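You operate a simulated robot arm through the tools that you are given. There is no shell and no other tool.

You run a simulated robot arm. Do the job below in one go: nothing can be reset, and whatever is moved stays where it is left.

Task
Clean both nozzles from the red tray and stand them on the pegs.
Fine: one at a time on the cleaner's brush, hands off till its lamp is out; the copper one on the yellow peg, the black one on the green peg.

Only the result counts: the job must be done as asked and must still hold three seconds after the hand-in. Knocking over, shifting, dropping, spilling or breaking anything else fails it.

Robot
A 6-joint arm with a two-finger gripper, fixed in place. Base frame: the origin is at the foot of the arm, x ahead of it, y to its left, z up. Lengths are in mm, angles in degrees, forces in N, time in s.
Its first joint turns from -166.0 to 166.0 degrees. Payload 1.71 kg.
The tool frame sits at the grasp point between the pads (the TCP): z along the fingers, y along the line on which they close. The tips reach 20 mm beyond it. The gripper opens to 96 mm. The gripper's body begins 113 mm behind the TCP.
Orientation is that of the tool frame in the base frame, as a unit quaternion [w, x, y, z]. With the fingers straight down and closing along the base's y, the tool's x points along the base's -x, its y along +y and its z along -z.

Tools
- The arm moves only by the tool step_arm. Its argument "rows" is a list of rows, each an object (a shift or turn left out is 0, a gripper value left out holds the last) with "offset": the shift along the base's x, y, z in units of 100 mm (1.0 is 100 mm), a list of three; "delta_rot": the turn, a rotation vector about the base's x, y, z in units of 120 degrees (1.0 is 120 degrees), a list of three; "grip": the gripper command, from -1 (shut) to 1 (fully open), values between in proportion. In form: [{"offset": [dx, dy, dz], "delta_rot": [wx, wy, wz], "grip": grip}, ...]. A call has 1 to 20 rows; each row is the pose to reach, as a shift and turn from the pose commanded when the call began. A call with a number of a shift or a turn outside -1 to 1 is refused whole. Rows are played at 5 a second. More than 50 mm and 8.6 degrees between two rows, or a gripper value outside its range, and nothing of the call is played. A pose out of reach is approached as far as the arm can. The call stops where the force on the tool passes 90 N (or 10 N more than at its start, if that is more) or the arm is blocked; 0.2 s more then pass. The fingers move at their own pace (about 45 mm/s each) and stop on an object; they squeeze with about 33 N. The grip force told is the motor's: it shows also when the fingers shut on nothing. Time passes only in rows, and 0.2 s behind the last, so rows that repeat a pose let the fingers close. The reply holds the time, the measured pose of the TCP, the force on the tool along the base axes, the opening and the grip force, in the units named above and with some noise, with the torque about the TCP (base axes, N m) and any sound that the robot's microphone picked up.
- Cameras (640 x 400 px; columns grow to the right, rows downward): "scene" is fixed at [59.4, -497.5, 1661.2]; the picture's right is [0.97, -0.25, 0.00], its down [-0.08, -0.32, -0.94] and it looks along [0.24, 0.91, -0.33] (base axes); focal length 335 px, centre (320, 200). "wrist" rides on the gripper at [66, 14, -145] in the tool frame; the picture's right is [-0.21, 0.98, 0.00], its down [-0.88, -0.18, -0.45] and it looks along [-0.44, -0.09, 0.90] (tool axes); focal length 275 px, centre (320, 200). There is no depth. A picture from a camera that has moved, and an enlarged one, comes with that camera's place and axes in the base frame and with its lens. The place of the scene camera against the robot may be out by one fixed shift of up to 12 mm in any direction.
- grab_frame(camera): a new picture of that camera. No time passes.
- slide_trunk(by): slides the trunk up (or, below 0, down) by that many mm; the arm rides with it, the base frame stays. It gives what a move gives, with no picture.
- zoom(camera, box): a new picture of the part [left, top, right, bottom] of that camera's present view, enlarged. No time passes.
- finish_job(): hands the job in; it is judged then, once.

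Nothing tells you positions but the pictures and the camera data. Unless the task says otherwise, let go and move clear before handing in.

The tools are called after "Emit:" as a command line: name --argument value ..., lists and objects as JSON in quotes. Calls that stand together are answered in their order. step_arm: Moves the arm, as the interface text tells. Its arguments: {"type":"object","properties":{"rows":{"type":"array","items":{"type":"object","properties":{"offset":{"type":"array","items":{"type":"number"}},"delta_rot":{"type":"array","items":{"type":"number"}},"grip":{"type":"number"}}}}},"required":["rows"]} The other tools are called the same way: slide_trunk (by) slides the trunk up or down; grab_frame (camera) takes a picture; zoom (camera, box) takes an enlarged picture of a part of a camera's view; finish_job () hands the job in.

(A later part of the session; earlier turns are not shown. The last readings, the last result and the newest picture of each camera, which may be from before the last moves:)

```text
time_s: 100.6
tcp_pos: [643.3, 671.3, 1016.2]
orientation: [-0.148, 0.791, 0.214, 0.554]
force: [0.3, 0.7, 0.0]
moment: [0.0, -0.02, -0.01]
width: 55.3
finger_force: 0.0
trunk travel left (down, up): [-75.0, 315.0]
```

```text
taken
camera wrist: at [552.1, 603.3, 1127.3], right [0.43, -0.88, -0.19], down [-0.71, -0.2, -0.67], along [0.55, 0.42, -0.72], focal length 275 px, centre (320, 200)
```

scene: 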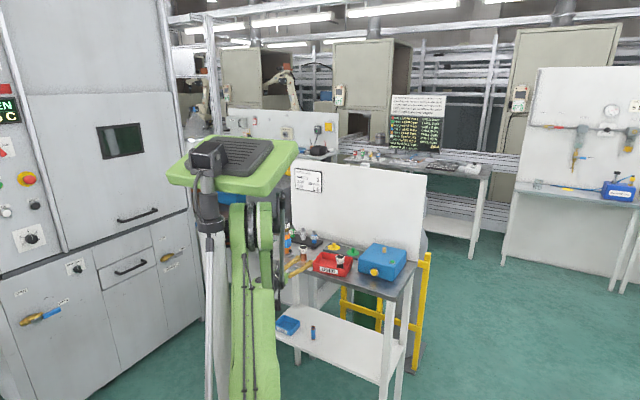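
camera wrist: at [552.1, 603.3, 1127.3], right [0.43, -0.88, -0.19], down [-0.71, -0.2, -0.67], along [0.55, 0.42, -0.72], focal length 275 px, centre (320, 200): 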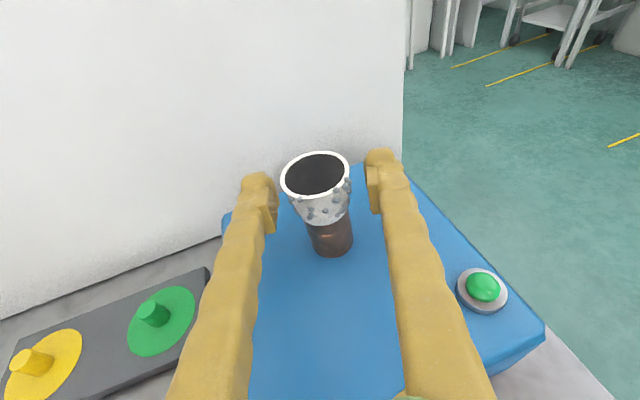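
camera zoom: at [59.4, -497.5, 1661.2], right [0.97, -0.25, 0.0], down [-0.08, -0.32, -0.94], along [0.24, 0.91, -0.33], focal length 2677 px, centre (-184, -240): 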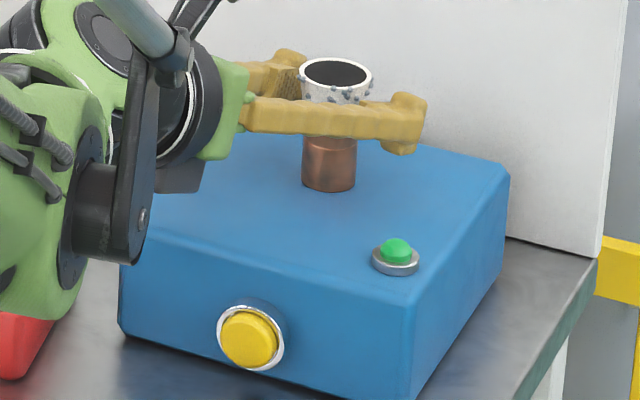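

The nozzle stands on the brush. I'll rise clear, then compare the lamp.

Emit:
step_arm --rows '[{"offset": [0, 0, 0.2]}, {"offset": [0, 0, 0.4]}, {"offset": [0, 0, 0.7]}, {"offset": [0, 0, 1.0]}, {"offset": [0, 0, 1.0]}]'

Emit:
zoom --camera "scene" --box '[355, 230, 411, 280]'

Emit:
grab_frame --camera "wrist"

```text
time_s: 101.8
tcp_pos: [647.3, 677.0, 1114.7]
orientation: [-0.147, 0.791, 0.213, 0.554]
force: [0.0, -0.1, 0.2]
moment: [-0.01, -0.01, 0.02]
width: 55.1
finger_force: 0.1
trunk travel left (down, up): [-75.0, 315.0]
```

```text
8.00 times, centred on (383, 255) of scene
camera zoom: at [59.4, -497.5, 1661.2], right [0.97, -0.25, 0.0], down [-0.08, -0.32, -0.94], along [0.24, 0.91, -0.33], focal length 2677 px, centre (-184, -240)
```

zoom: 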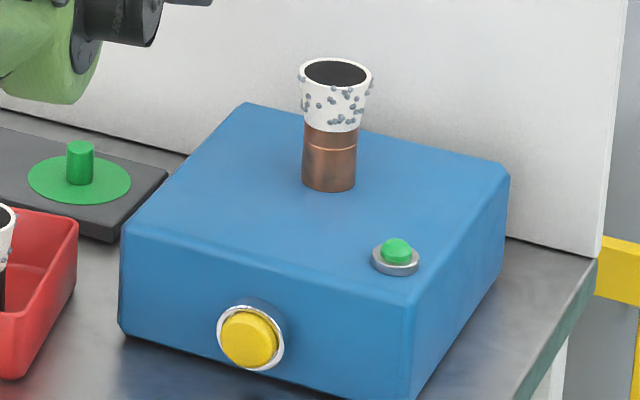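

```text
taken
camera wrist: at [555.9, 608.1, 1225.4], right [0.43, -0.88, -0.19], down [-0.71, -0.2, -0.67], along [0.55, 0.42, -0.72], focal length 275 px, centre (320, 200)
```

wrist: 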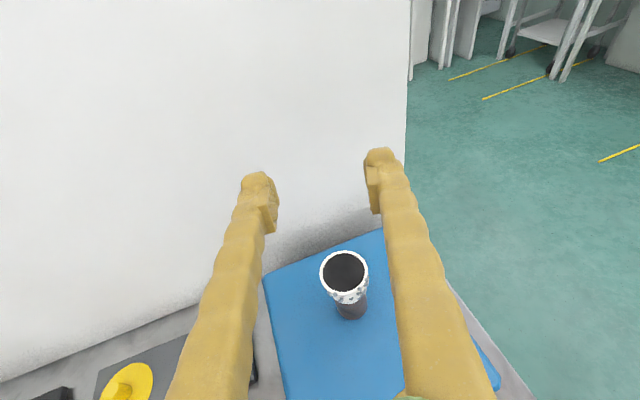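

The lamp looks as it did before and there's no sound. I'll zoom in on the lamp and wait a moment to see whether anything changes.

Emit:
zoom --camera "scene" --box '[376, 250, 404, 270]'

Emit:
step_arm --rows '[{"offset": [0, 0, 0]}, {"offset": [0, 0, 0]}, {"offset": [0, 0, 0]}, {"offset": [0, 0, 0]}, {"offset": [0, 0, 0]}, {"offset": [0, 0, 0]}, {"offset": [0, 0, 0]}, {"offset": [0, 0, 0]}, {"offset": [0, 0, 0]}, {"offset": [0, 0, 0]}]'

Emit:
zoom --camera "scene" --box '[355, 230, 411, 280]'

```text
16.00 times, centred on (390, 260) of scene
camera zoom: at [59.4, -497.5, 1661.2], right [0.97, -0.25, 0.0], down [-0.08, -0.32, -0.94], along [0.24, 0.91, -0.33], focal length 5354 px, centre (-800, -760)
```

zoom: 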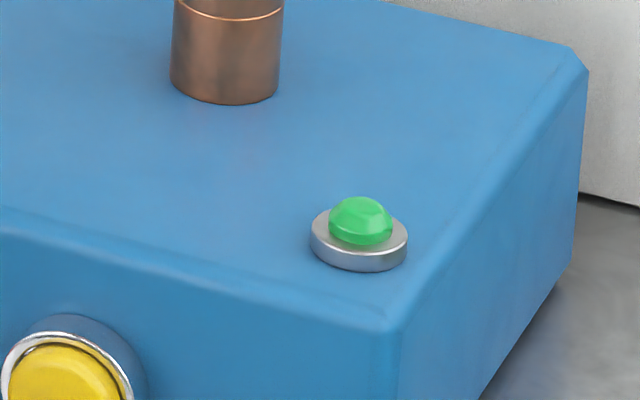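

```text
time_s: 104.0
tcp_pos: [645.0, 675.0, 1115.1]
orientation: [-0.148, 0.791, 0.214, 0.554]
force: [-0.6, 0.5, 0.1]
moment: [-0.01, 0.02, 0.0]
width: 55.2
finger_force: 0.1
trunk travel left (down, up): [-75.0, 315.0]
```

```text
8.00 times, centred on (383, 255) of scene
camera zoom: at [59.4, -497.5, 1661.2], right [0.97, -0.25, 0.0], down [-0.08, -0.32, -0.94], along [0.24, 0.91, -0.33], focal length 2677 px, centre (-184, -240)
```

zoom: 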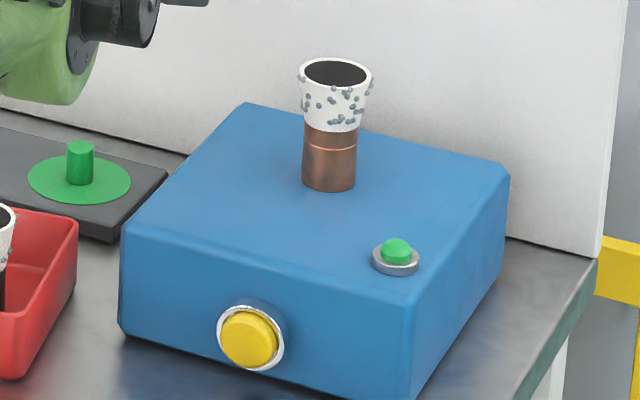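

No change yet. I'll wait several more seconds to see whether it runs by itself.

Emit:
step_arm --rows '[{"offset": [0, 0, 0]}, {"offset": [0, 0, 0]}, {"offset": [0, 0, 0]}, {"offset": [0, 0, 0]}, {"offset": [0, 0, 0]}, {"offset": [0, 0, 0]}, {"offset": [0, 0, 0]}, {"offset": [0, 0, 0]}, {"offset": [0, 0, 0]}, {"offset": [0, 0, 0]}, {"offset": [0, 0, 0]}, {"offset": [0, 0, 0]}, {"offset": [0, 0, 0]}, {"offset": [0, 0, 0]}, {"offset": [0, 0, 0]}, {"offset": [0, 0, 0]}, {"offset": [0, 0, 0]}, {"offset": [0, 0, 0]}, {"offset": [0, 0, 0]}, {"offset": [0, 0, 0]}]'

Emit:
zoom --camera "scene" --box '[355, 230, 411, 280]'

Emit:
zoom --camera "scene" --box '[376, 250, 404, 270]'

```text
time_s: 108.2
tcp_pos: [645.3, 675.4, 1115.5]
orientation: [-0.147, 0.791, 0.213, 0.554]
force: [-0.2, -0.1, -0.3]
moment: [0.01, 0.02, 0.01]
width: 55.1
finger_force: 0.0
trunk travel left (down, up): [-75.0, 315.0]
```

```text
8.00 times, centred on (383, 255) of scene
camera zoom: at [59.4, -497.5, 1661.2], right [0.97, -0.25, 0.0], down [-0.08, -0.32, -0.94], along [0.24, 0.91, -0.33], focal length 2677 px, centre (-184, -240)
```

zoom: 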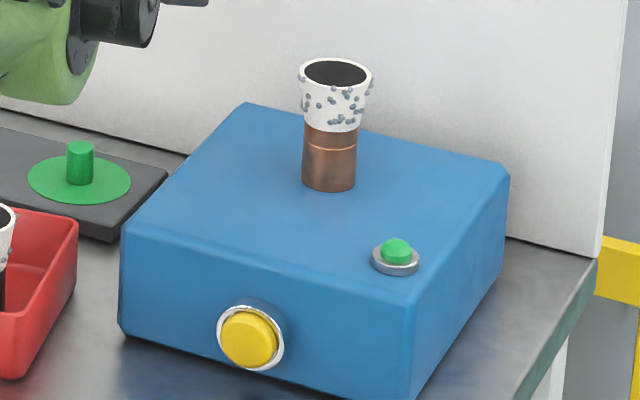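

```text
16.00 times, centred on (390, 260) of scene
camera zoom: at [59.4, -497.5, 1661.2], right [0.97, -0.25, 0.0], down [-0.08, -0.32, -0.94], along [0.24, 0.91, -0.33], focal length 5354 px, centre (-800, -760)
```

zoom: 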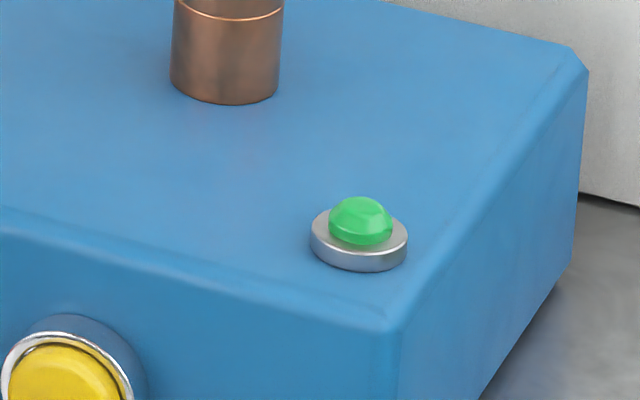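

Nothing happens on its own, so the yellow button on the cleaner's front probably starts the cycle. I place it near (564, 592, 930). I'll back off high, close the fingers and come down in front of it.

Emit:
step_arm --rows '[{"offset": [-0.2, -0.2, 0], "grip": -1}, {"offset": [-0.4, -0.4, 0], "delta_rot": [0, 0, 0.01], "grip": -1}, {"offset": [-0.65, -0.63, -0.1], "delta_rot": [0, 0, 0.02], "grip": -1}, {"offset": [-0.85, -0.83, -0.2], "delta_rot": [0, 0, 0.025], "grip": -1}, {"offset": [-0.85, -0.83, -0.2], "delta_rot": [0, 0, 0.025], "grip": -1}]'

Emit:
grab_frame --camera "wrist"

Emit:
zoom --camera "scene" --box '[300, 190, 420, 290]'

```text
time_s: 109.4
tcp_pos: [557.6, 586.4, 1097.2]
orientation: [-0.162, 0.785, 0.235, 0.549]
force: [-0.6, 0.5, 0.5]
moment: [0.03, 0.03, 0.0]
width: 0.0
finger_force: 28.8
trunk travel left (down, up): [-75.0, 315.0]
```

```text
taken
camera wrist: at [470.6, 512.7, 1208.2], right [0.48, -0.86, -0.19], down [-0.7, -0.24, -0.67], along [0.53, 0.45, -0.72], focal length 275 px, centre (320, 200)
```

wrist: 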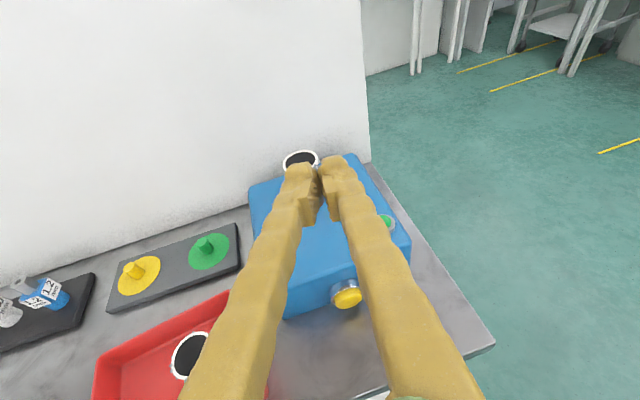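

```text
4.00 times, centred on (360, 240) of scene
camera zoom: at [59.4, -497.5, 1661.2], right [0.97, -0.25, 0.0], down [-0.08, -0.32, -0.94], along [0.24, 0.91, -0.33], focal length 1338 px, centre (160, 40)
```

zoom: 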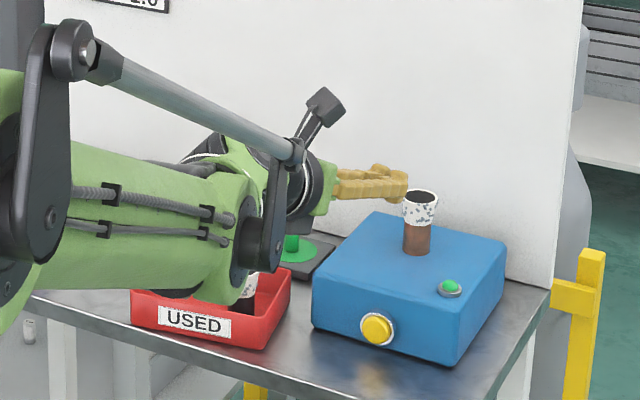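

The button measures (564, 594, 930). I'll move back a little and descend in front of it.

Emit:
step_arm --rows '[{"offset": [-0.2, -0.18, -0.1], "grip": -1}, {"offset": [-0.4, -0.36, -0.3], "grip": -1}, {"offset": [-0.52, -0.46, -0.5], "grip": -1}, {"offset": [-0.52, -0.46, -0.8], "grip": -1}, {"offset": [-0.52, -0.46, -1.0], "grip": -1}, {"offset": [-0.52, -0.46, -1.0], "grip": -1}]'

Emit:
step_arm --rows '[{"offset": [0, 0, -0.2], "grip": -1}, {"offset": [0, 0, -0.4], "grip": -1}, {"offset": [0, 0, -0.6], "grip": -1}, {"offset": [0, 0, -0.69], "grip": -1}, {"offset": [0, 0, -0.69], "grip": -1}]'

Emit:
grab_frame --camera "wrist"

Emit:
zoom --camera "scene" --box '[330, 230, 420, 300]'

```text
time_s: 111.0
tcp_pos: [475.3, 515.9, 1009.2]
orientation: [-0.159, 0.781, 0.235, 0.556]
force: [-1.3, 0.4, 0.6]
moment: [0.01, 0.02, -0.01]
width: 0.0
finger_force: 29.8
trunk travel left (down, up): [-75.0, 315.0]
stopped in row 6: the arm was blocked; the commanded pose is now the measured one
```

```text
time_s: 112.0
tcp_pos: [431.3, 465.0, 953.9]
orientation: [-0.158, 0.776, 0.238, 0.562]
force: [0.2, 0.4, 0.3]
moment: [-0.01, -0.05, -0.1]
width: 0.0
finger_force: 29.2
trunk travel left (down, up): [-75.0, 315.0]
stopped in row 5: the arm was blocked; the commanded pose is now the measured one
```

```text
taken
camera wrist: at [340.1, 391.1, 1061.3], right [0.48, -0.86, -0.17], down [-0.68, -0.24, -0.69], along [0.55, 0.45, -0.7], focal length 275 px, centre (320, 200)
```

wrist: 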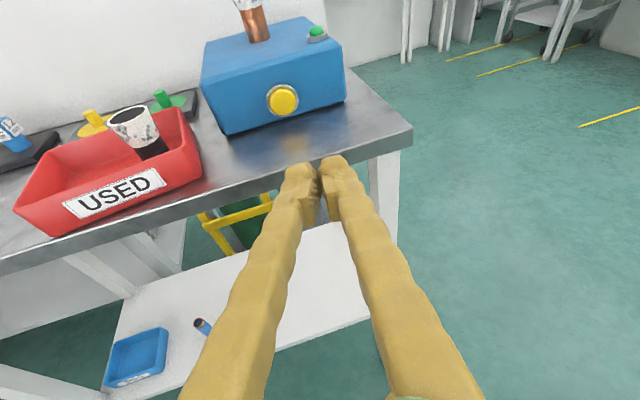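

```text
5.71 times, centred on (375, 265) of scene
camera zoom: at [59.4, -497.5, 1661.2], right [0.97, -0.25, 0.0], down [-0.08, -0.32, -0.94], along [0.24, 0.91, -0.33], focal length 1912 px, centre (6, -171)
```

zoom: 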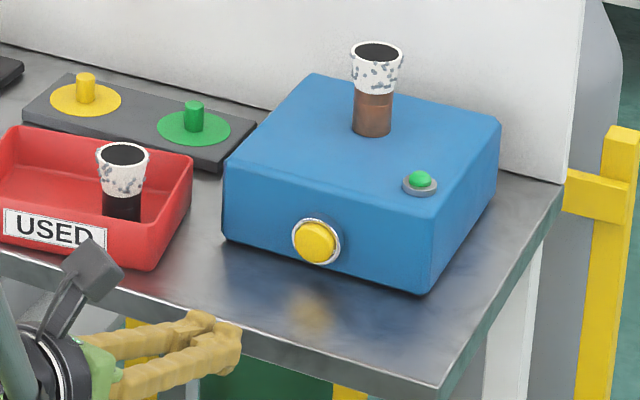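

The arm was blocked again and pushed back toward the robot. I'll look at the whole scene to see where the arm is before anything else.

Emit:
grab_frame --camera "scene"

Emit:
zoom --camera "scene" --box '[180, 170, 380, 400]'

```text
taken
```

scene: 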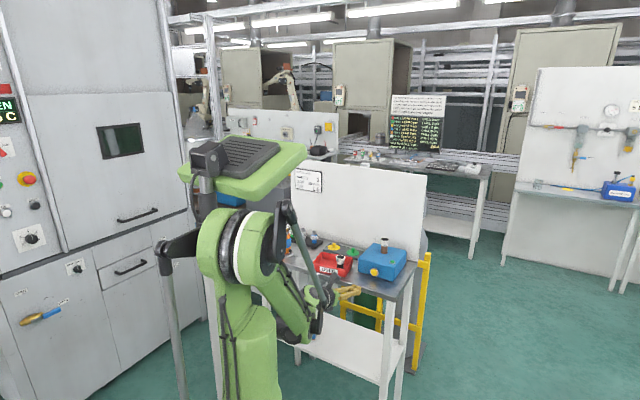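

```text
1.74 times, centred on (280, 285) of scene
camera zoom: at [59.4, -497.5, 1661.2], right [0.97, -0.25, 0.0], down [-0.08, -0.32, -0.94], along [0.24, 0.91, -0.33], focal length 582 px, centre (390, 52)
```

zoom: 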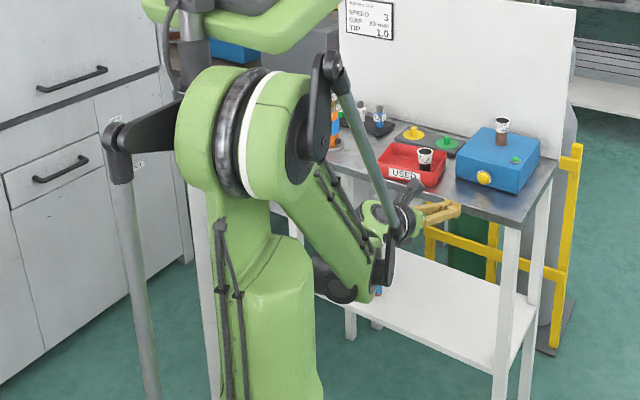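

The wrist housing looks jammed against the upper arm because it's folded so close in. I'll move up and outward to free it, then come at the button at a shallower azimuth and steeper pitch that keeps the wrist farther out.

Emit:
step_arm --rows '[{"offset": [0.2, 0.2, 0.25], "grip": -1}, {"offset": [0.4, 0.4, 0.5], "grip": -1}, {"offset": [0.6, 0.6, 0.75], "grip": -1}, {"offset": [0.8, 0.8, 1.0], "grip": -1}, {"offset": [0.8, 0.8, 1.0], "grip": -1}]'

Emit:
zoom --camera "scene" --box '[280, 200, 420, 310]'

```text
time_s: 113.2
tcp_pos: [511.9, 543.7, 1053.3]
orientation: [-0.159, 0.777, 0.237, 0.561]
force: [0.5, 0.6, 0.1]
moment: [0.0, 0.0, -0.05]
width: 0.1
finger_force: 30.0
trunk travel left (down, up): [-75.0, 315.0]
```

```text
3.64 times, centred on (350, 255) of scene
camera zoom: at [59.4, -497.5, 1661.2], right [0.97, -0.25, 0.0], down [-0.08, -0.32, -0.94], along [0.24, 0.91, -0.33], focal length 1217 px, centre (211, 0)
```

zoom: 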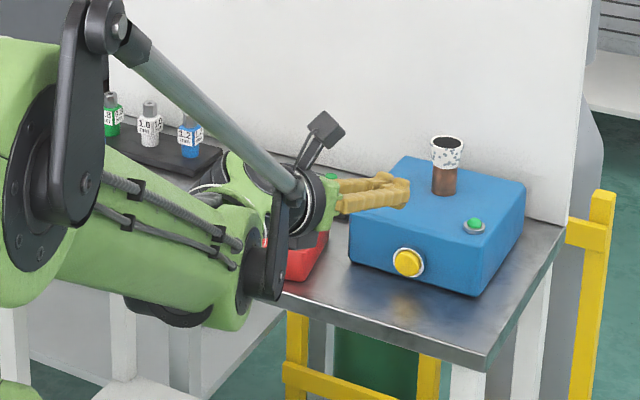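

It's freed without touching anything. Now I'll yaw to about azimuth 15° and steepen the pitch to about 30°.

Emit:
step_arm --rows '[{"delta_rot": [0, 0, -0.05], "grip": -1}, {"delta_rot": [0, 0, -0.1], "grip": -1}, {"delta_rot": [0, 0, -0.15], "grip": -1}, {"delta_rot": [0, 0, -0.15], "grip": -1}]'

Emit:
step_arm --rows '[{"delta_rot": [-0.0118, 0.0443, 0], "grip": -1}, {"delta_rot": [-0.0237, 0.0886, 0], "grip": -1}, {"delta_rot": [-0.0237, 0.0886, 0], "grip": -1}]'

Emit:
grab_frame --camera "wrist"

Emit:
zoom --camera "scene" --box '[280, 200, 420, 310]'

```text
time_s: 114.2
tcp_pos: [512.4, 543.8, 1054.1]
orientation: [-0.069, 0.804, 0.112, 0.579]
force: [0.6, 0.0, 1.0]
moment: [0.02, 0.02, 0.04]
width: 0.0
finger_force: 29.5
trunk travel left (down, up): [-75.0, 315.0]
```

```text
time_s: 115.0
tcp_pos: [513.8, 543.2, 1054.4]
orientation: [-0.06, 0.856, 0.12, 0.499]
force: [-0.7, 0.5, -0.1]
moment: [0.06, 0.0, 0.0]
width: 0.0
finger_force: 29.4
trunk travel left (down, up): [-75.0, 315.0]
```

```text
taken
camera wrist: at [426.4, 508.4, 1181.8], right [0.16, -0.97, -0.16], down [-0.84, -0.05, -0.54], along [0.52, 0.22, -0.82], focal length 275 px, centre (320, 200)
```

wrist: 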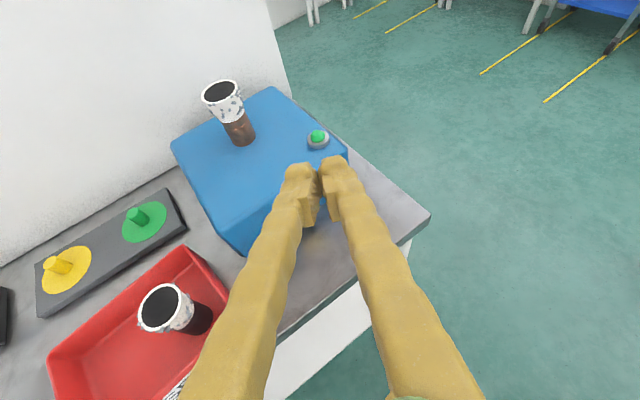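

```text
3.64 times, centred on (350, 255) of scene
camera zoom: at [59.4, -497.5, 1661.2], right [0.97, -0.25, 0.0], down [-0.08, -0.32, -0.94], along [0.24, 0.91, -0.33], focal length 1217 px, centre (211, 0)
```

zoom: 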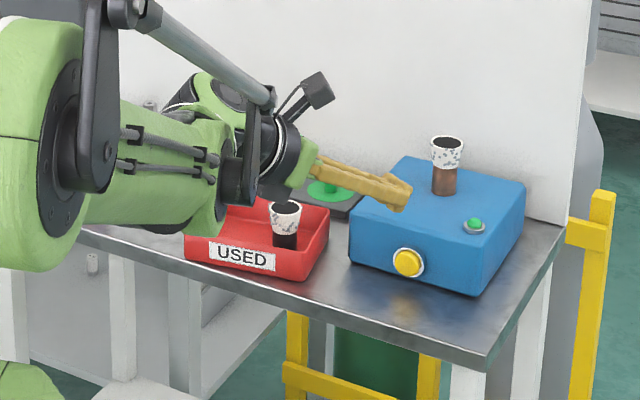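

The orientation is good and the arm has room. I'll lower straight down in front of the button.

Emit:
step_arm --rows '[{"offset": [0, 0, -0.2], "grip": -1}, {"offset": [0, 0, -0.4], "grip": -1}, {"offset": [0, 0, -0.6], "grip": -1}, {"offset": [0, 0, -0.7], "grip": -1}, {"offset": [0, 0, -0.7], "grip": -1}]'

Emit:
grab_frame --camera "scene"

Emit:
zoom --camera "scene" --box '[280, 200, 420, 310]'

```text
time_s: 116.2
tcp_pos: [512.0, 544.6, 985.0]
orientation: [-0.059, 0.856, 0.119, 0.499]
force: [0.0, 0.3, -0.7]
moment: [0.02, -0.01, 0.01]
width: 0.0
finger_force: 29.5
trunk travel left (down, up): [-75.0, 315.0]
```

```text
taken
```

scene: 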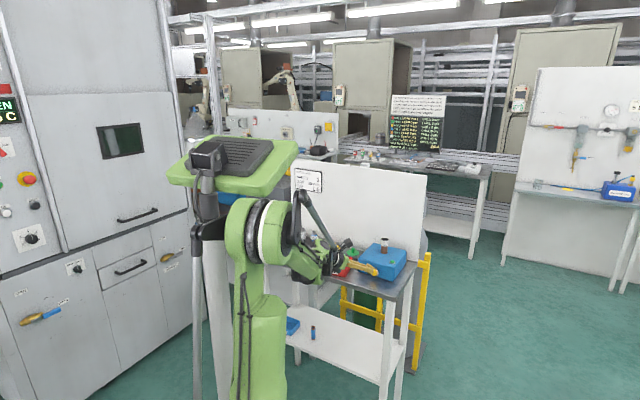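

```text
3.64 times, centred on (350, 255) of scene
camera zoom: at [59.4, -497.5, 1661.2], right [0.97, -0.25, 0.0], down [-0.08, -0.32, -0.94], along [0.24, 0.91, -0.33], focal length 1217 px, centre (211, 0)
```

zoom: 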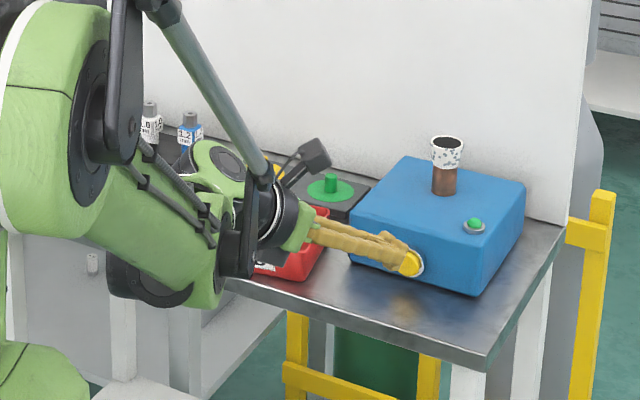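

No block so far. Continuing down to button height.

Emit:
step_arm --rows '[{"offset": [0, 0, -0.2], "grip": -1}, {"offset": [0, 0, -0.4], "grip": -1}, {"offset": [0, 0, -0.54], "grip": -1}, {"offset": [0, 0, -0.54], "grip": -1}]'

Emit:
grab_frame --camera "wrist"

Emit:
zoom --camera "scene" --box '[340, 235, 410, 290]'

```text
time_s: 117.2
tcp_pos: [512.9, 544.3, 927.9]
orientation: [-0.06, 0.856, 0.12, 0.499]
force: [-0.4, 0.1, 1.0]
moment: [-0.01, -0.04, -0.03]
width: 0.0
finger_force: 29.2
trunk travel left (down, up): [-75.0, 315.0]
```

```text
taken
camera wrist: at [427.7, 508.3, 1056.5], right [0.16, -0.97, -0.16], down [-0.84, -0.05, -0.54], along [0.52, 0.22, -0.82], focal length 275 px, centre (320, 200)
```

wrist: 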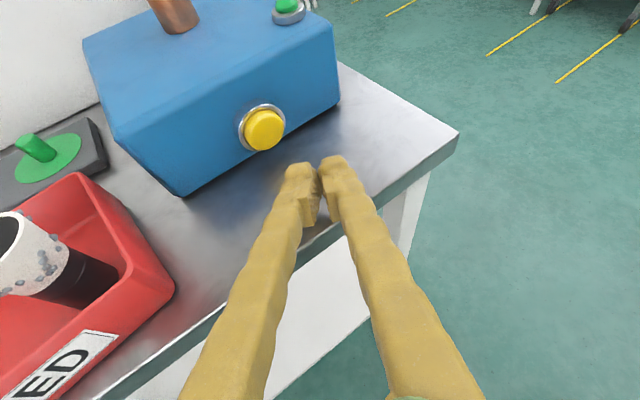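

```text
7.27 times, centred on (375, 262) of scene
camera zoom: at [59.4, -497.5, 1661.2], right [0.97, -0.25, 0.0], down [-0.08, -0.32, -0.94], along [0.24, 0.91, -0.33], focal length 2434 px, centre (-80, -254)
```

zoom: 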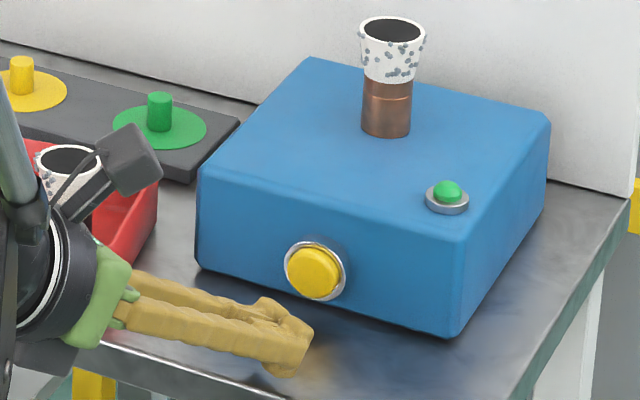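

The button is confirmed at (564, 592, 930). I'll advance along the bench normal to just short of it.

Emit:
step_arm --rows '[{"offset": [0.13, 0.135, 0.02], "grip": -1}, {"offset": [0.266, 0.271, 0.02], "grip": -1}, {"offset": [0.266, 0.271, 0.02], "grip": -1}]'

Emit:
grab_frame --camera "wrist"

Emit:
zoom --camera "scene" --box '[350, 245, 406, 285]'

```text
time_s: 118.0
tcp_pos: [541.4, 572.1, 928.8]
orientation: [-0.059, 0.856, 0.12, 0.499]
force: [-0.4, 0.2, -0.5]
moment: [0.03, 0.01, 0.02]
width: 0.0
finger_force: 29.4
trunk travel left (down, up): [-75.0, 315.0]
```

```text
taken
camera wrist: at [455.1, 535.4, 1057.9], right [0.16, -0.97, -0.16], down [-0.84, -0.05, -0.54], along [0.52, 0.22, -0.82], focal length 275 px, centre (320, 200)
```

wrist: 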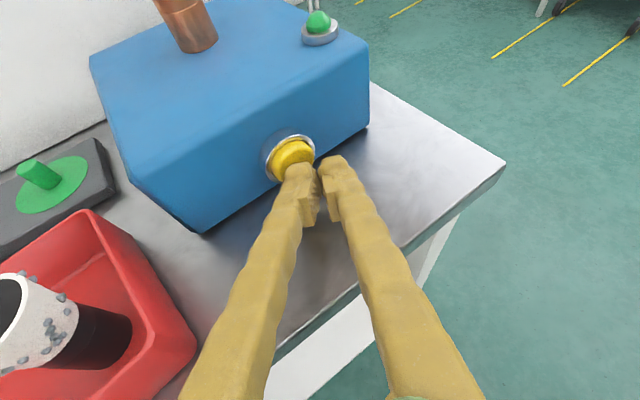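

```text
10.00 times, centred on (378, 265) of scene
camera zoom: at [59.4, -497.5, 1661.2], right [0.97, -0.25, 0.0], down [-0.08, -0.32, -0.94], along [0.24, 0.91, -0.33], focal length 3346 px, centre (-260, -450)
```

zoom: 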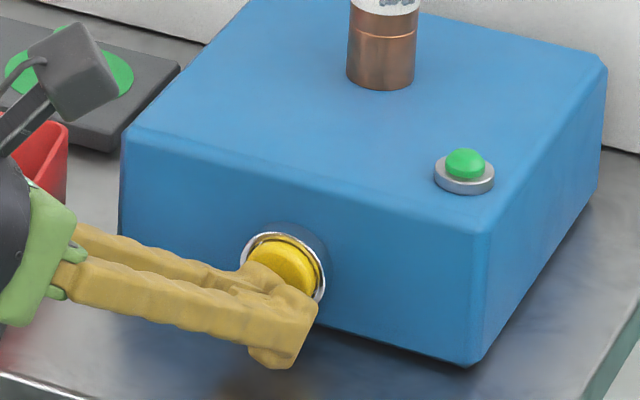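

The fingertip is right at the button. Pressing in small steps now, watching force and lamp.

Emit:
step_arm --rows '[{"offset": [0.014, 0.014, 0.02], "grip": -1}, {"offset": [0.028, 0.029, 0.02], "grip": -1}, {"offset": [0.028, 0.029, 0.02], "grip": -1}]'

Emit:
step_arm --rows '[{"offset": [0.014, 0.014, 0], "grip": -1}, {"offset": [0.021, 0.021, 0], "grip": -1}, {"offset": [0.021, 0.021, 0], "grip": -1}]'

Emit:
zoom --camera "scene" --box '[350, 245, 406, 285]'

```text
time_s: 118.8
tcp_pos: [543.3, 574.5, 933.2]
orientation: [-0.059, 0.856, 0.12, 0.499]
force: [0.3, -0.1, 0.3]
moment: [0.0, 0.01, 0.03]
width: 0.3
finger_force: 29.0
trunk travel left (down, up): [-75.0, 315.0]
```

```text
time_s: 119.6
tcp_pos: [545.7, 577.5, 932.8]
orientation: [-0.058, 0.856, 0.119, 0.499]
force: [-2.1, -0.9, -0.2]
moment: [0.0, 0.0, 0.03]
width: 0.1
finger_force: 29.4
trunk travel left (down, up): [-75.0, 315.0]
```

```text
10.00 times, centred on (378, 265) of scene
camera zoom: at [59.4, -497.5, 1661.2], right [0.97, -0.25, 0.0], down [-0.08, -0.32, -0.94], along [0.24, 0.91, -0.33], focal length 3346 px, centre (-260, -450)
```

zoom: 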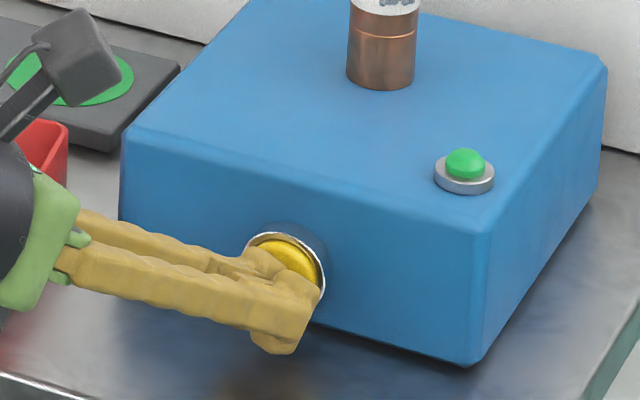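

First light contact, about 2 N. A couple more millimetres.

Emit:
step_arm --rows '[{"offset": [0.007, 0.007, 0], "grip": -1}, {"offset": [0.014, 0.014, 0], "grip": -1}, {"offset": [0.014, 0.014, 0], "grip": -1}]'

Emit:
zoom --camera "scene" --box '[350, 245, 406, 285]'

```text
time_s: 120.4
tcp_pos: [545.4, 577.2, 933.0]
orientation: [-0.059, 0.856, 0.12, 0.499]
force: [-1.4, -2.5, -1.3]
moment: [-0.03, 0.02, -0.07]
width: 0.2
finger_force: 29.3
trunk travel left (down, up): [-75.0, 315.0]
heard: click
```

```text
10.00 times, centred on (378, 265) of scene
camera zoom: at [59.4, -497.5, 1661.2], right [0.97, -0.25, 0.0], down [-0.08, -0.32, -0.94], along [0.24, 0.91, -0.33], focal length 3346 px, centre (-260, -450)
```

zoom: 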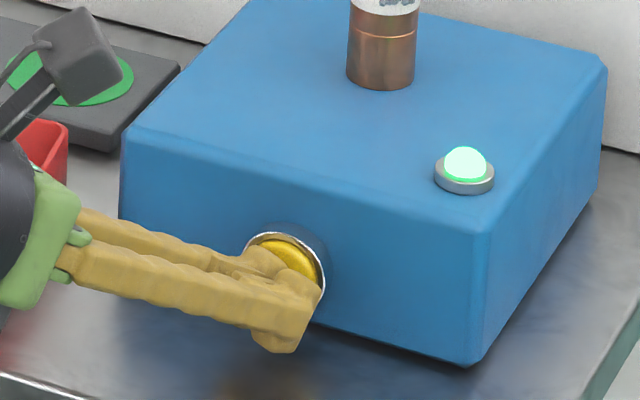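

A click, and the lamp lit up: the cycle is running. I'll back away from the button along the same line and wait.

Emit:
step_arm --rows '[{"offset": [-0.1, -0.1, 0], "grip": -1}, {"offset": [-0.25, -0.25, 0], "grip": -1}, {"offset": [-0.33, -0.33, 0], "grip": -1}, {"offset": [-0.33, -0.33, 0], "grip": -1}]'

Emit:
zoom --camera "scene" --box '[350, 235, 410, 285]'

```text
time_s: 121.4
tcp_pos: [514.1, 545.9, 934.7]
orientation: [-0.06, 0.856, 0.121, 0.499]
force: [0.4, 0.0, -0.7]
moment: [0.01, 0.0, 0.04]
width: 0.2
finger_force: 29.5
trunk travel left (down, up): [-75.0, 315.0]
```

```text
8.00 times, centred on (380, 260) of scene
camera zoom: at [59.4, -497.5, 1661.2], right [0.97, -0.25, 0.0], down [-0.08, -0.32, -0.94], along [0.24, 0.91, -0.33], focal length 2677 px, centre (-160, -280)
```

zoom: 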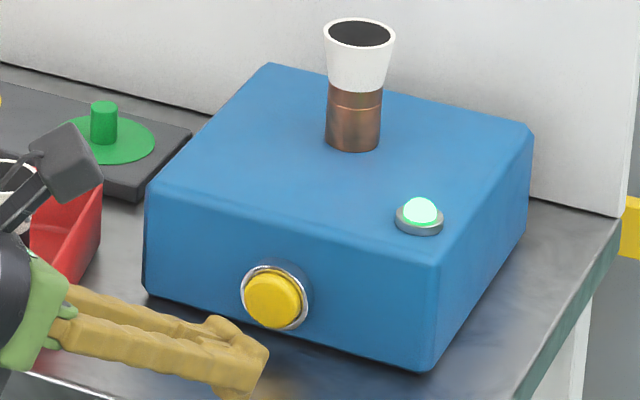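

The spatter is already gone and the lamp is still lit. I'll rise to a safe height and keep waiting for it to go out.

Emit:
step_arm --rows '[{"offset": [0, 0, 0.2], "grip": -1}, {"offset": [0, 0, 0.4], "grip": -1}, {"offset": [0, 0, 0.6], "grip": -1}, {"offset": [0, 0, 0.8], "grip": -1}, {"offset": [0, 0, 1.0], "grip": -1}, {"offset": [0, 0, 1.0], "grip": -1}, {"offset": [0, 0, 1.0], "grip": -1}, {"offset": [0, 0, 1.0], "grip": -1}, {"offset": [0, 0, 1.0], "grip": -1}, {"offset": [0, 0, 1.0], "grip": -1}]'

Emit:
zoom --camera "scene" --box '[350, 235, 410, 285]'

```text
time_s: 123.6
tcp_pos: [513.4, 545.6, 1035.2]
orientation: [-0.059, 0.856, 0.12, 0.499]
force: [-0.2, 0.4, 0.4]
moment: [0.04, -0.02, 0.03]
width: 0.3
finger_force: 29.3
trunk travel left (down, up): [-75.0, 315.0]
```

```text
8.00 times, centred on (380, 260) of scene
camera zoom: at [59.4, -497.5, 1661.2], right [0.97, -0.25, 0.0], down [-0.08, -0.32, -0.94], along [0.24, 0.91, -0.33], focal length 2677 px, centre (-160, -280)
```

zoom: 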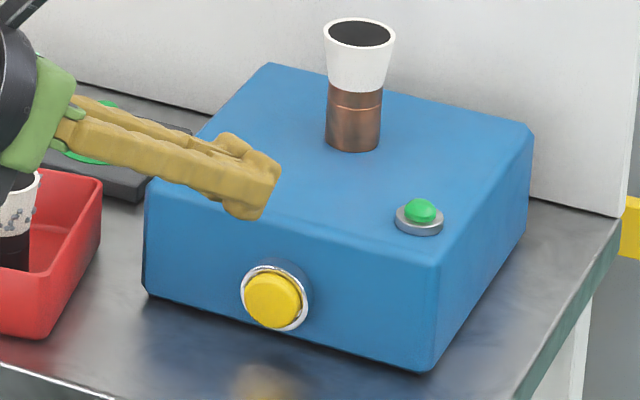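

The lamp is out, so copper is clean. I'll rise, restore the 20° pitch and azimuth 30°, and go back above it.

Emit:
step_arm --rows '[{"offset": [0.1, 0.1, 0.3], "delta_rot": [0, 0, 0], "grip": -1}, {"offset": [0.2, 0.2, 0.6], "delta_rot": [0.0118, -0.0443, 0], "grip": -1}, {"offset": [0.3, 0.3, 0.8], "delta_rot": [0.0237, -0.0886, 0], "grip": 0.15}, {"offset": [0.3, 0.3, 0.8], "delta_rot": [0.0237, -0.0886, 0], "grip": 0.15}]'

Emit:
step_arm --rows '[{"offset": [0.2, 0.2, 0], "delta_rot": [0, 0, 0.042], "grip": 0.15}, {"offset": [0.4, 0.4, 0], "delta_rot": [0, 0, 0.084], "grip": 0.15}, {"offset": [0.6, 0.6, 0], "delta_rot": [0, 0, 0.126], "grip": 0.15}, {"offset": [0.6, 0.6, 0], "delta_rot": [0, 0, 0.126], "grip": 0.15}]'

Emit:
grab_frame --camera "wrist"

```text
time_s: 124.6
tcp_pos: [543.8, 574.0, 1113.3]
orientation: [-0.069, 0.804, 0.113, 0.579]
force: [1.2, 0.0, -0.5]
moment: [-0.03, 0.01, -0.02]
width: 51.7
finger_force: 0.1
trunk travel left (down, up): [-75.0, 315.0]
```

```text
time_s: 125.6
tcp_pos: [604.9, 634.1, 1113.9]
orientation: [-0.145, 0.783, 0.218, 0.564]
force: [0.0, 0.5, -0.5]
moment: [-0.01, 0.02, 0.02]
width: 55.2
finger_force: 0.0
trunk travel left (down, up): [-75.0, 315.0]
```

```text
taken
camera wrist: at [510.8, 564.2, 1222.1], right [0.44, -0.88, -0.18], down [-0.69, -0.21, -0.69], along [0.57, 0.43, -0.7], focal length 275 px, centre (320, 200)
```

wrist: 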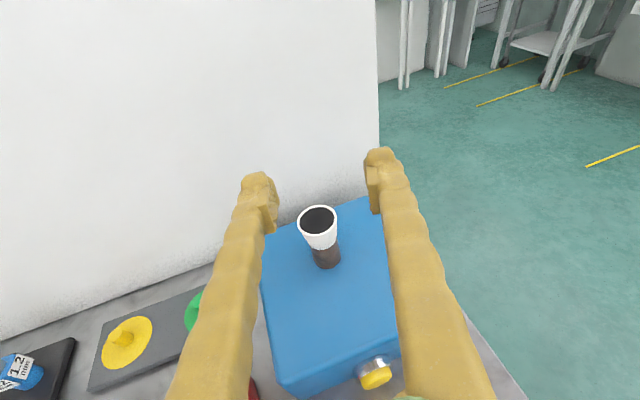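

The clean nozzle is at (643.9, 672) on the brush. I'll fine-level the closing axis, centre above it and descend around it.

Emit:
step_arm --rows '[{"offset": [0.2, 0.19, 0], "delta_rot": [0.0008, 0.0076, -0.0015], "grip": 0.15}, {"offset": [0.39, 0.375, -0.1], "delta_rot": [0.0016, 0.0152, -0.003], "grip": 0.15}, {"offset": [0.39, 0.375, -0.3], "delta_rot": [0.0016, 0.0152, -0.003], "grip": 0.15}, {"offset": [0.39, 0.375, -0.5], "delta_rot": [0.0016, 0.0152, -0.003], "grip": 0.15}, {"offset": [0.39, 0.375, -0.5], "delta_rot": [0.0016, 0.0152, -0.003], "grip": 0.15}]'

Emit:
grab_frame --camera "wrist"

Emit:
zoom --camera "scene" --box '[350, 215, 410, 265]'

```text
time_s: 126.8
tcp_pos: [642.6, 673.0, 1062.6]
orientation: [-0.148, 0.792, 0.212, 0.552]
force: [0.3, 0.4, 0.1]
moment: [-0.04, -0.01, 0.04]
width: 55.3
finger_force: 0.1
trunk travel left (down, up): [-75.0, 315.0]
```

```text
taken
camera wrist: at [551.9, 603.6, 1173.2], right [0.43, -0.88, -0.19], down [-0.72, -0.2, -0.67], along [0.55, 0.42, -0.72], focal length 275 px, centre (320, 200)
```

wrist: 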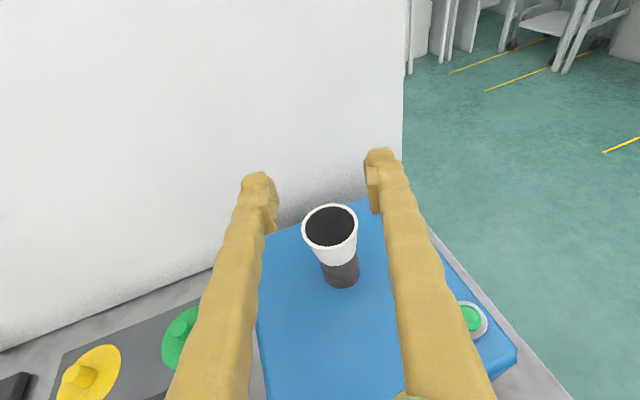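

```text
8.00 times, centred on (380, 240) of scene
camera zoom: at [59.4, -497.5, 1661.2], right [0.97, -0.25, 0.0], down [-0.08, -0.32, -0.94], along [0.24, 0.91, -0.33], focal length 2677 px, centre (-160, -120)
```

zoom: 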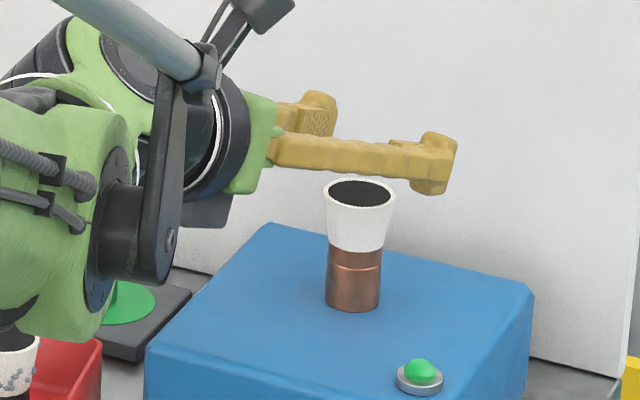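

The nozzle is between the fingers. Lowering to grip height and closing.

Emit:
step_arm --rows '[{"offset": [0, 0, -0.15], "grip": 0.15}, {"offset": [0, 0, -0.3], "grip": 0.15}, {"offset": [0, 0, -0.45], "grip": 0.15}, {"offset": [0, 0, -0.47], "grip": 0.15}, {"offset": [0, 0, -0.47], "grip": 0.15}]'

Emit:
zoom --camera "wrist" --box '[240, 130, 400, 280]'

```text
time_s: 128.0
tcp_pos: [642.8, 671.2, 1015.8]
orientation: [-0.148, 0.792, 0.212, 0.553]
force: [-0.1, -0.2, 0.3]
moment: [-0.01, -0.02, -0.02]
width: 55.1
finger_force: 0.1
trunk travel left (down, up): [-75.0, 315.0]
```

```text
2.67 times, centred on (320, 205) of wrist
camera zoom: at [552.0, 602.3, 1126.3], right [0.43, -0.88, -0.19], down [-0.72, -0.2, -0.67], along [0.55, 0.42, -0.72], focal length 734 px, centre (320, 187)
```

zoom: 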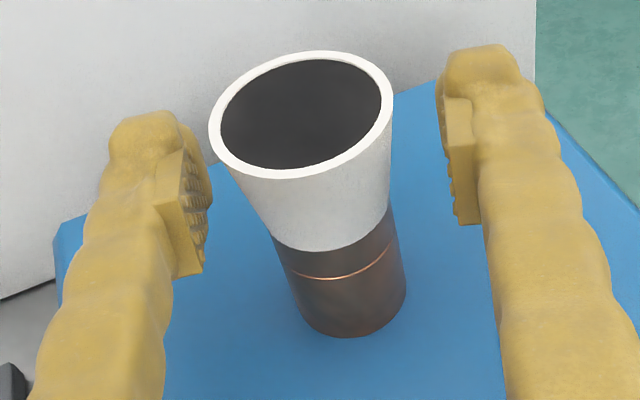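

The axis lines up with the TCP to within a fraction of a millimetre. Closing the grip.

Emit:
step_arm --rows '[{"grip": -0.2}, {"grip": -0.45}, {"grip": -1}, {"grip": -1}, {"grip": -1}]'

Emit:
zoom --camera "scene" --box '[355, 220, 411, 260]'

```text
time_s: 129.2
tcp_pos: [643.5, 671.8, 1015.2]
orientation: [-0.148, 0.792, 0.212, 0.553]
force: [0.1, 0.0, -0.2]
moment: [0.0, -0.01, -0.02]
width: 24.6
finger_force: 33.2
trunk travel left (down, up): [-75.0, 315.0]
```

```text
10.00 times, centred on (383, 240) of scene
camera zoom: at [59.4, -497.5, 1661.2], right [0.97, -0.25, 0.0], down [-0.08, -0.32, -0.94], along [0.24, 0.91, -0.33], focal length 3346 px, centre (-310, -200)
```

zoom: 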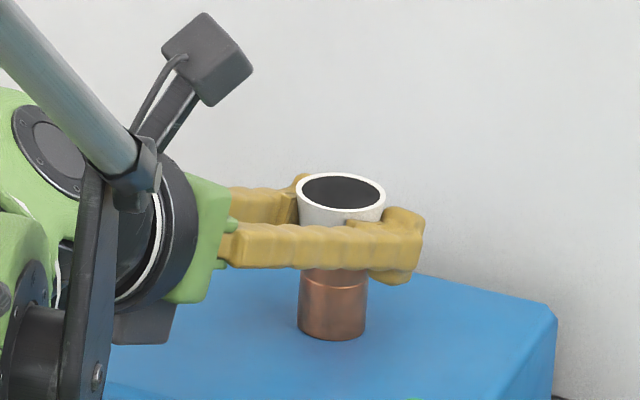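

Gripped at 24.6 mm, with the socket 47 mm below the TCP. I'll lift it off the brush and carry it high toward the yellow peg.

Emit:
step_arm --rows '[{"offset": [0, 0, 0.06], "grip": -1}, {"offset": [0, 0, 0.15], "grip": -1}, {"offset": [0, 0, 0.3], "grip": -1}, {"offset": [0, 0, 0.5], "grip": -1}, {"offset": [0, 0, 0.65], "grip": -1}, {"offset": [0, 0, 0.65], "grip": -1}]'

Emit:
step_arm --rows '[{"offset": [-0.18, 0.22, 0], "delta_rot": [0, 0, 0.013], "grip": -1}, {"offset": [-0.36, 0.44, 0], "delta_rot": [0, 0, 0.026], "grip": -1}, {"offset": [-0.55, 0.67, 0], "delta_rot": [0, 0, 0.039], "grip": -1}, {"offset": [-0.55, 0.67, 0], "delta_rot": [0, 0, 0.039], "grip": -1}]'

Emit:
step_arm --rows '[{"offset": [-0.18, 0.22, 0], "delta_rot": [0, 0, 0.013], "grip": -1}, {"offset": [-0.36, 0.44, 0], "delta_rot": [0, 0, 0.026], "grip": -1}, {"offset": [-0.55, 0.67, 0], "delta_rot": [0, 0, 0.039], "grip": -1}, {"offset": [-0.55, 0.67, 0], "delta_rot": [0, 0, 0.039], "grip": -1}]'

Emit:
grab_frame --camera "wrist"

Emit:
zoom --camera "scene" --box '[280, 190, 420, 290]'

```text
time_s: 130.6
tcp_pos: [643.2, 673.8, 1080.0]
orientation: [-0.147, 0.792, 0.21, 0.554]
force: [0.7, -0.3, -0.2]
moment: [0.01, 0.01, 0.04]
width: 24.4
finger_force: 32.9
trunk travel left (down, up): [-75.0, 315.0]
```

```text
time_s: 131.6
tcp_pos: [585.0, 739.1, 1079.7]
orientation: [-0.17, 0.783, 0.244, 0.547]
force: [-0.5, -0.5, -0.6]
moment: [-0.01, -0.07, -0.04]
width: 24.6
finger_force: 33.0
trunk travel left (down, up): [-75.0, 315.0]
```

```text
time_s: 132.6
tcp_pos: [532.8, 807.8, 1081.5]
orientation: [-0.193, 0.771, 0.276, 0.54]
force: [-0.7, 0.7, -0.4]
moment: [-0.01, 0.0, -0.02]
width: 24.6
finger_force: 33.2
trunk travel left (down, up): [-75.0, 315.0]
```

```text
taken
camera wrist: at [453.6, 724.3, 1191.4], right [0.57, -0.8, -0.19], down [-0.67, -0.31, -0.67], along [0.48, 0.51, -0.72], focal length 275 px, centre (320, 200)
```

wrist: 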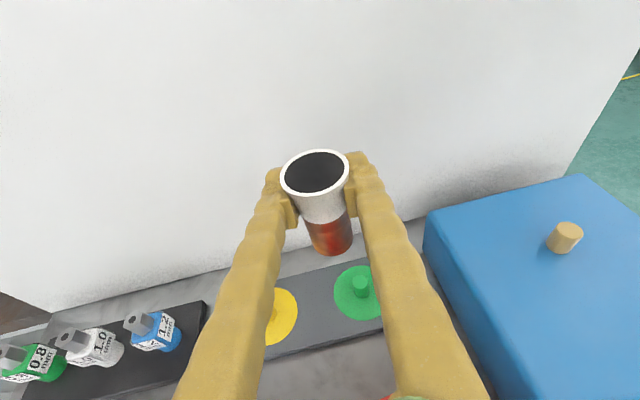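

```text
4.00 times, centred on (350, 240) of scene
camera zoom: at [59.4, -497.5, 1661.2], right [0.97, -0.25, 0.0], down [-0.08, -0.32, -0.94], along [0.24, 0.91, -0.33], focal length 1338 px, centre (200, 40)
```

zoom: 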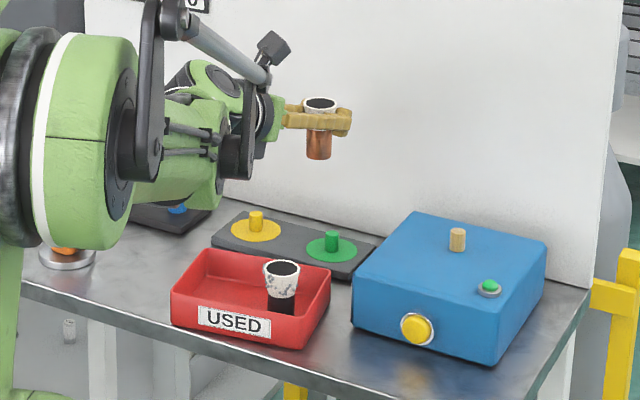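

I'm above the pegs and clear of everything. Moving the rest of the way to hover over the yellow peg.

Emit:
step_arm --rows '[{"offset": [-0.18, 0.22, 0], "delta_rot": [0, 0, 0.013], "grip": -1}, {"offset": [-0.36, 0.44, -0.1], "delta_rot": [0, 0, 0.026], "grip": -1}, {"offset": [-0.535, 0.655, -0.3], "delta_rot": [0, 0, 0.039], "grip": -1}, {"offset": [-0.535, 0.655, -0.5], "delta_rot": [0, 0, 0.039], "grip": -1}, {"offset": [-0.535, 0.655, -0.5], "delta_rot": [0, 0, 0.039], "grip": -1}]'

Emit:
grab_frame --camera "wrist"

Emit:
zoom --camera "wrist" --box '[270, 140, 390, 300]'

Emit:
zoom --camera "scene" --box '[318, 226, 354, 256]'

```text
time_s: 133.8
tcp_pos: [477.9, 872.3, 1031.2]
orientation: [-0.213, 0.761, 0.307, 0.531]
force: [-0.1, 0.0, 0.7]
moment: [0.01, -0.02, 0.01]
width: 24.3
finger_force: 33.2
trunk travel left (down, up): [-75.0, 315.0]
```

```text
taken
camera wrist: at [406.9, 784.3, 1140.9], right [0.63, -0.75, -0.19], down [-0.65, -0.37, -0.67], along [0.43, 0.55, -0.72], focal length 275 px, centre (320, 200)
```

wrist: 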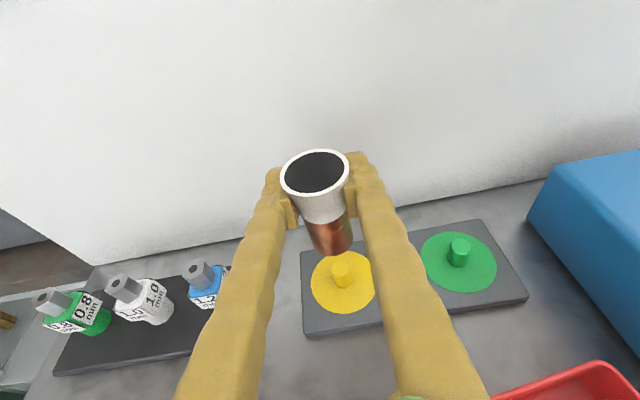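

```text
2.50 times, centred on (330, 220) of wrist
camera zoom: at [406.9, 784.3, 1140.9], right [0.63, -0.75, -0.19], down [-0.65, -0.37, -0.67], along [0.43, 0.55, -0.72], focal length 688 px, centre (295, 150)
```

zoom: 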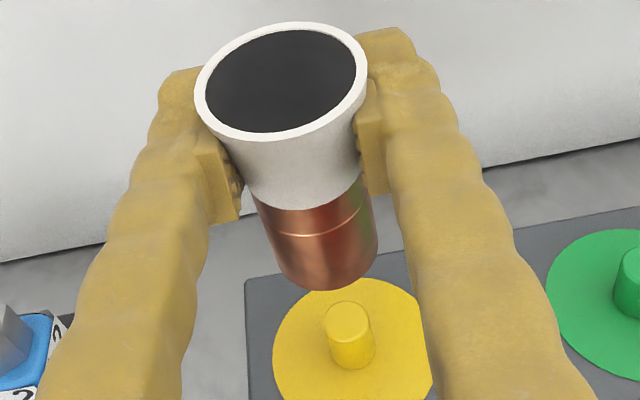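

```text
13.33 times, centred on (336, 241) of scene
camera zoom: at [59.4, -497.5, 1661.2], right [0.97, -0.25, 0.0], down [-0.08, -0.32, -0.94], along [0.24, 0.91, -0.33], focal length 4462 px, centre (107, -347)
```

zoom: 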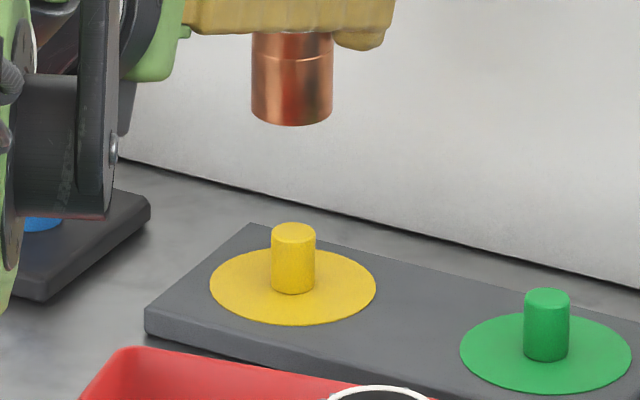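

The nozzle hovers about 50 mm above the yellow peg, nearly aligned. I'll apply a small correction of (+1.5, +0.8), lower most of the gap and measure again.

Emit:
step_arm --rows '[{"offset": [0.015, 0.008, -0.1], "grip": -1}, {"offset": [0.015, 0.008, -0.25], "grip": -1}, {"offset": [0.015, 0.008, -0.38], "grip": -1}, {"offset": [0.015, 0.008, -0.38], "grip": -1}, {"offset": [0.015, 0.008, -0.38], "grip": -1}]'

Emit:
zoom --camera "scene" --box '[318, 236, 354, 260]'

Emit:
zoom --camera "wrist" --box '[290, 205, 380, 285]'

```text
time_s: 135.0
tcp_pos: [480.5, 871.4, 993.2]
orientation: [-0.214, 0.76, 0.307, 0.531]
force: [0.4, -0.2, -1.1]
moment: [-0.02, -0.02, -0.01]
width: 24.5
finger_force: 32.9
trunk travel left (down, up): [-75.0, 315.0]
```

```text
16.00 times, centred on (336, 248) of scene
camera zoom: at [59.4, -497.5, 1661.2], right [0.97, -0.25, 0.0], down [-0.08, -0.32, -0.94], along [0.24, 0.91, -0.33], focal length 5354 px, centre (64, -568)
```

zoom: 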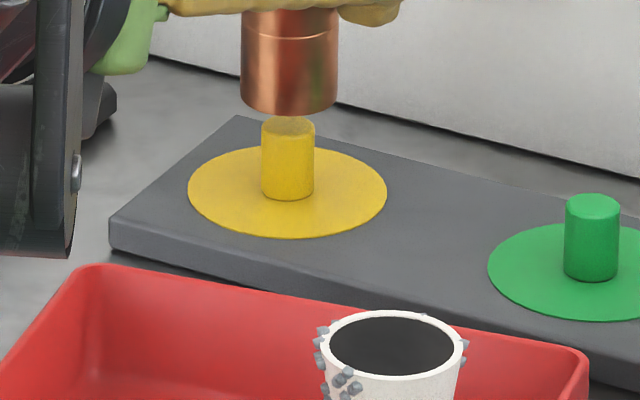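

```text
5.00 times, centred on (335, 245) of wrist
camera zoom: at [407.9, 783.0, 1103.5], right [0.63, -0.75, -0.19], down [-0.65, -0.37, -0.67], along [0.43, 0.55, -0.72], focal length 1376 px, centre (245, -25)
```

zoom: 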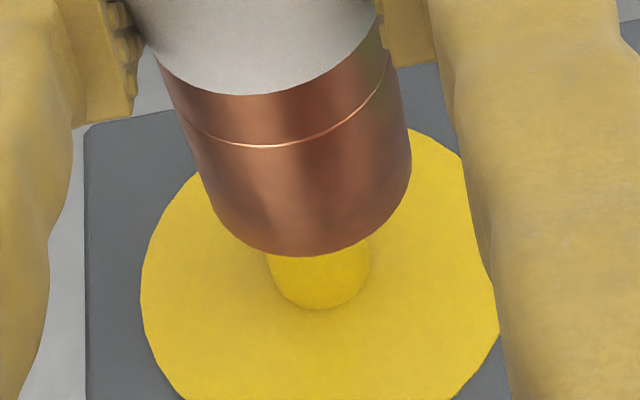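

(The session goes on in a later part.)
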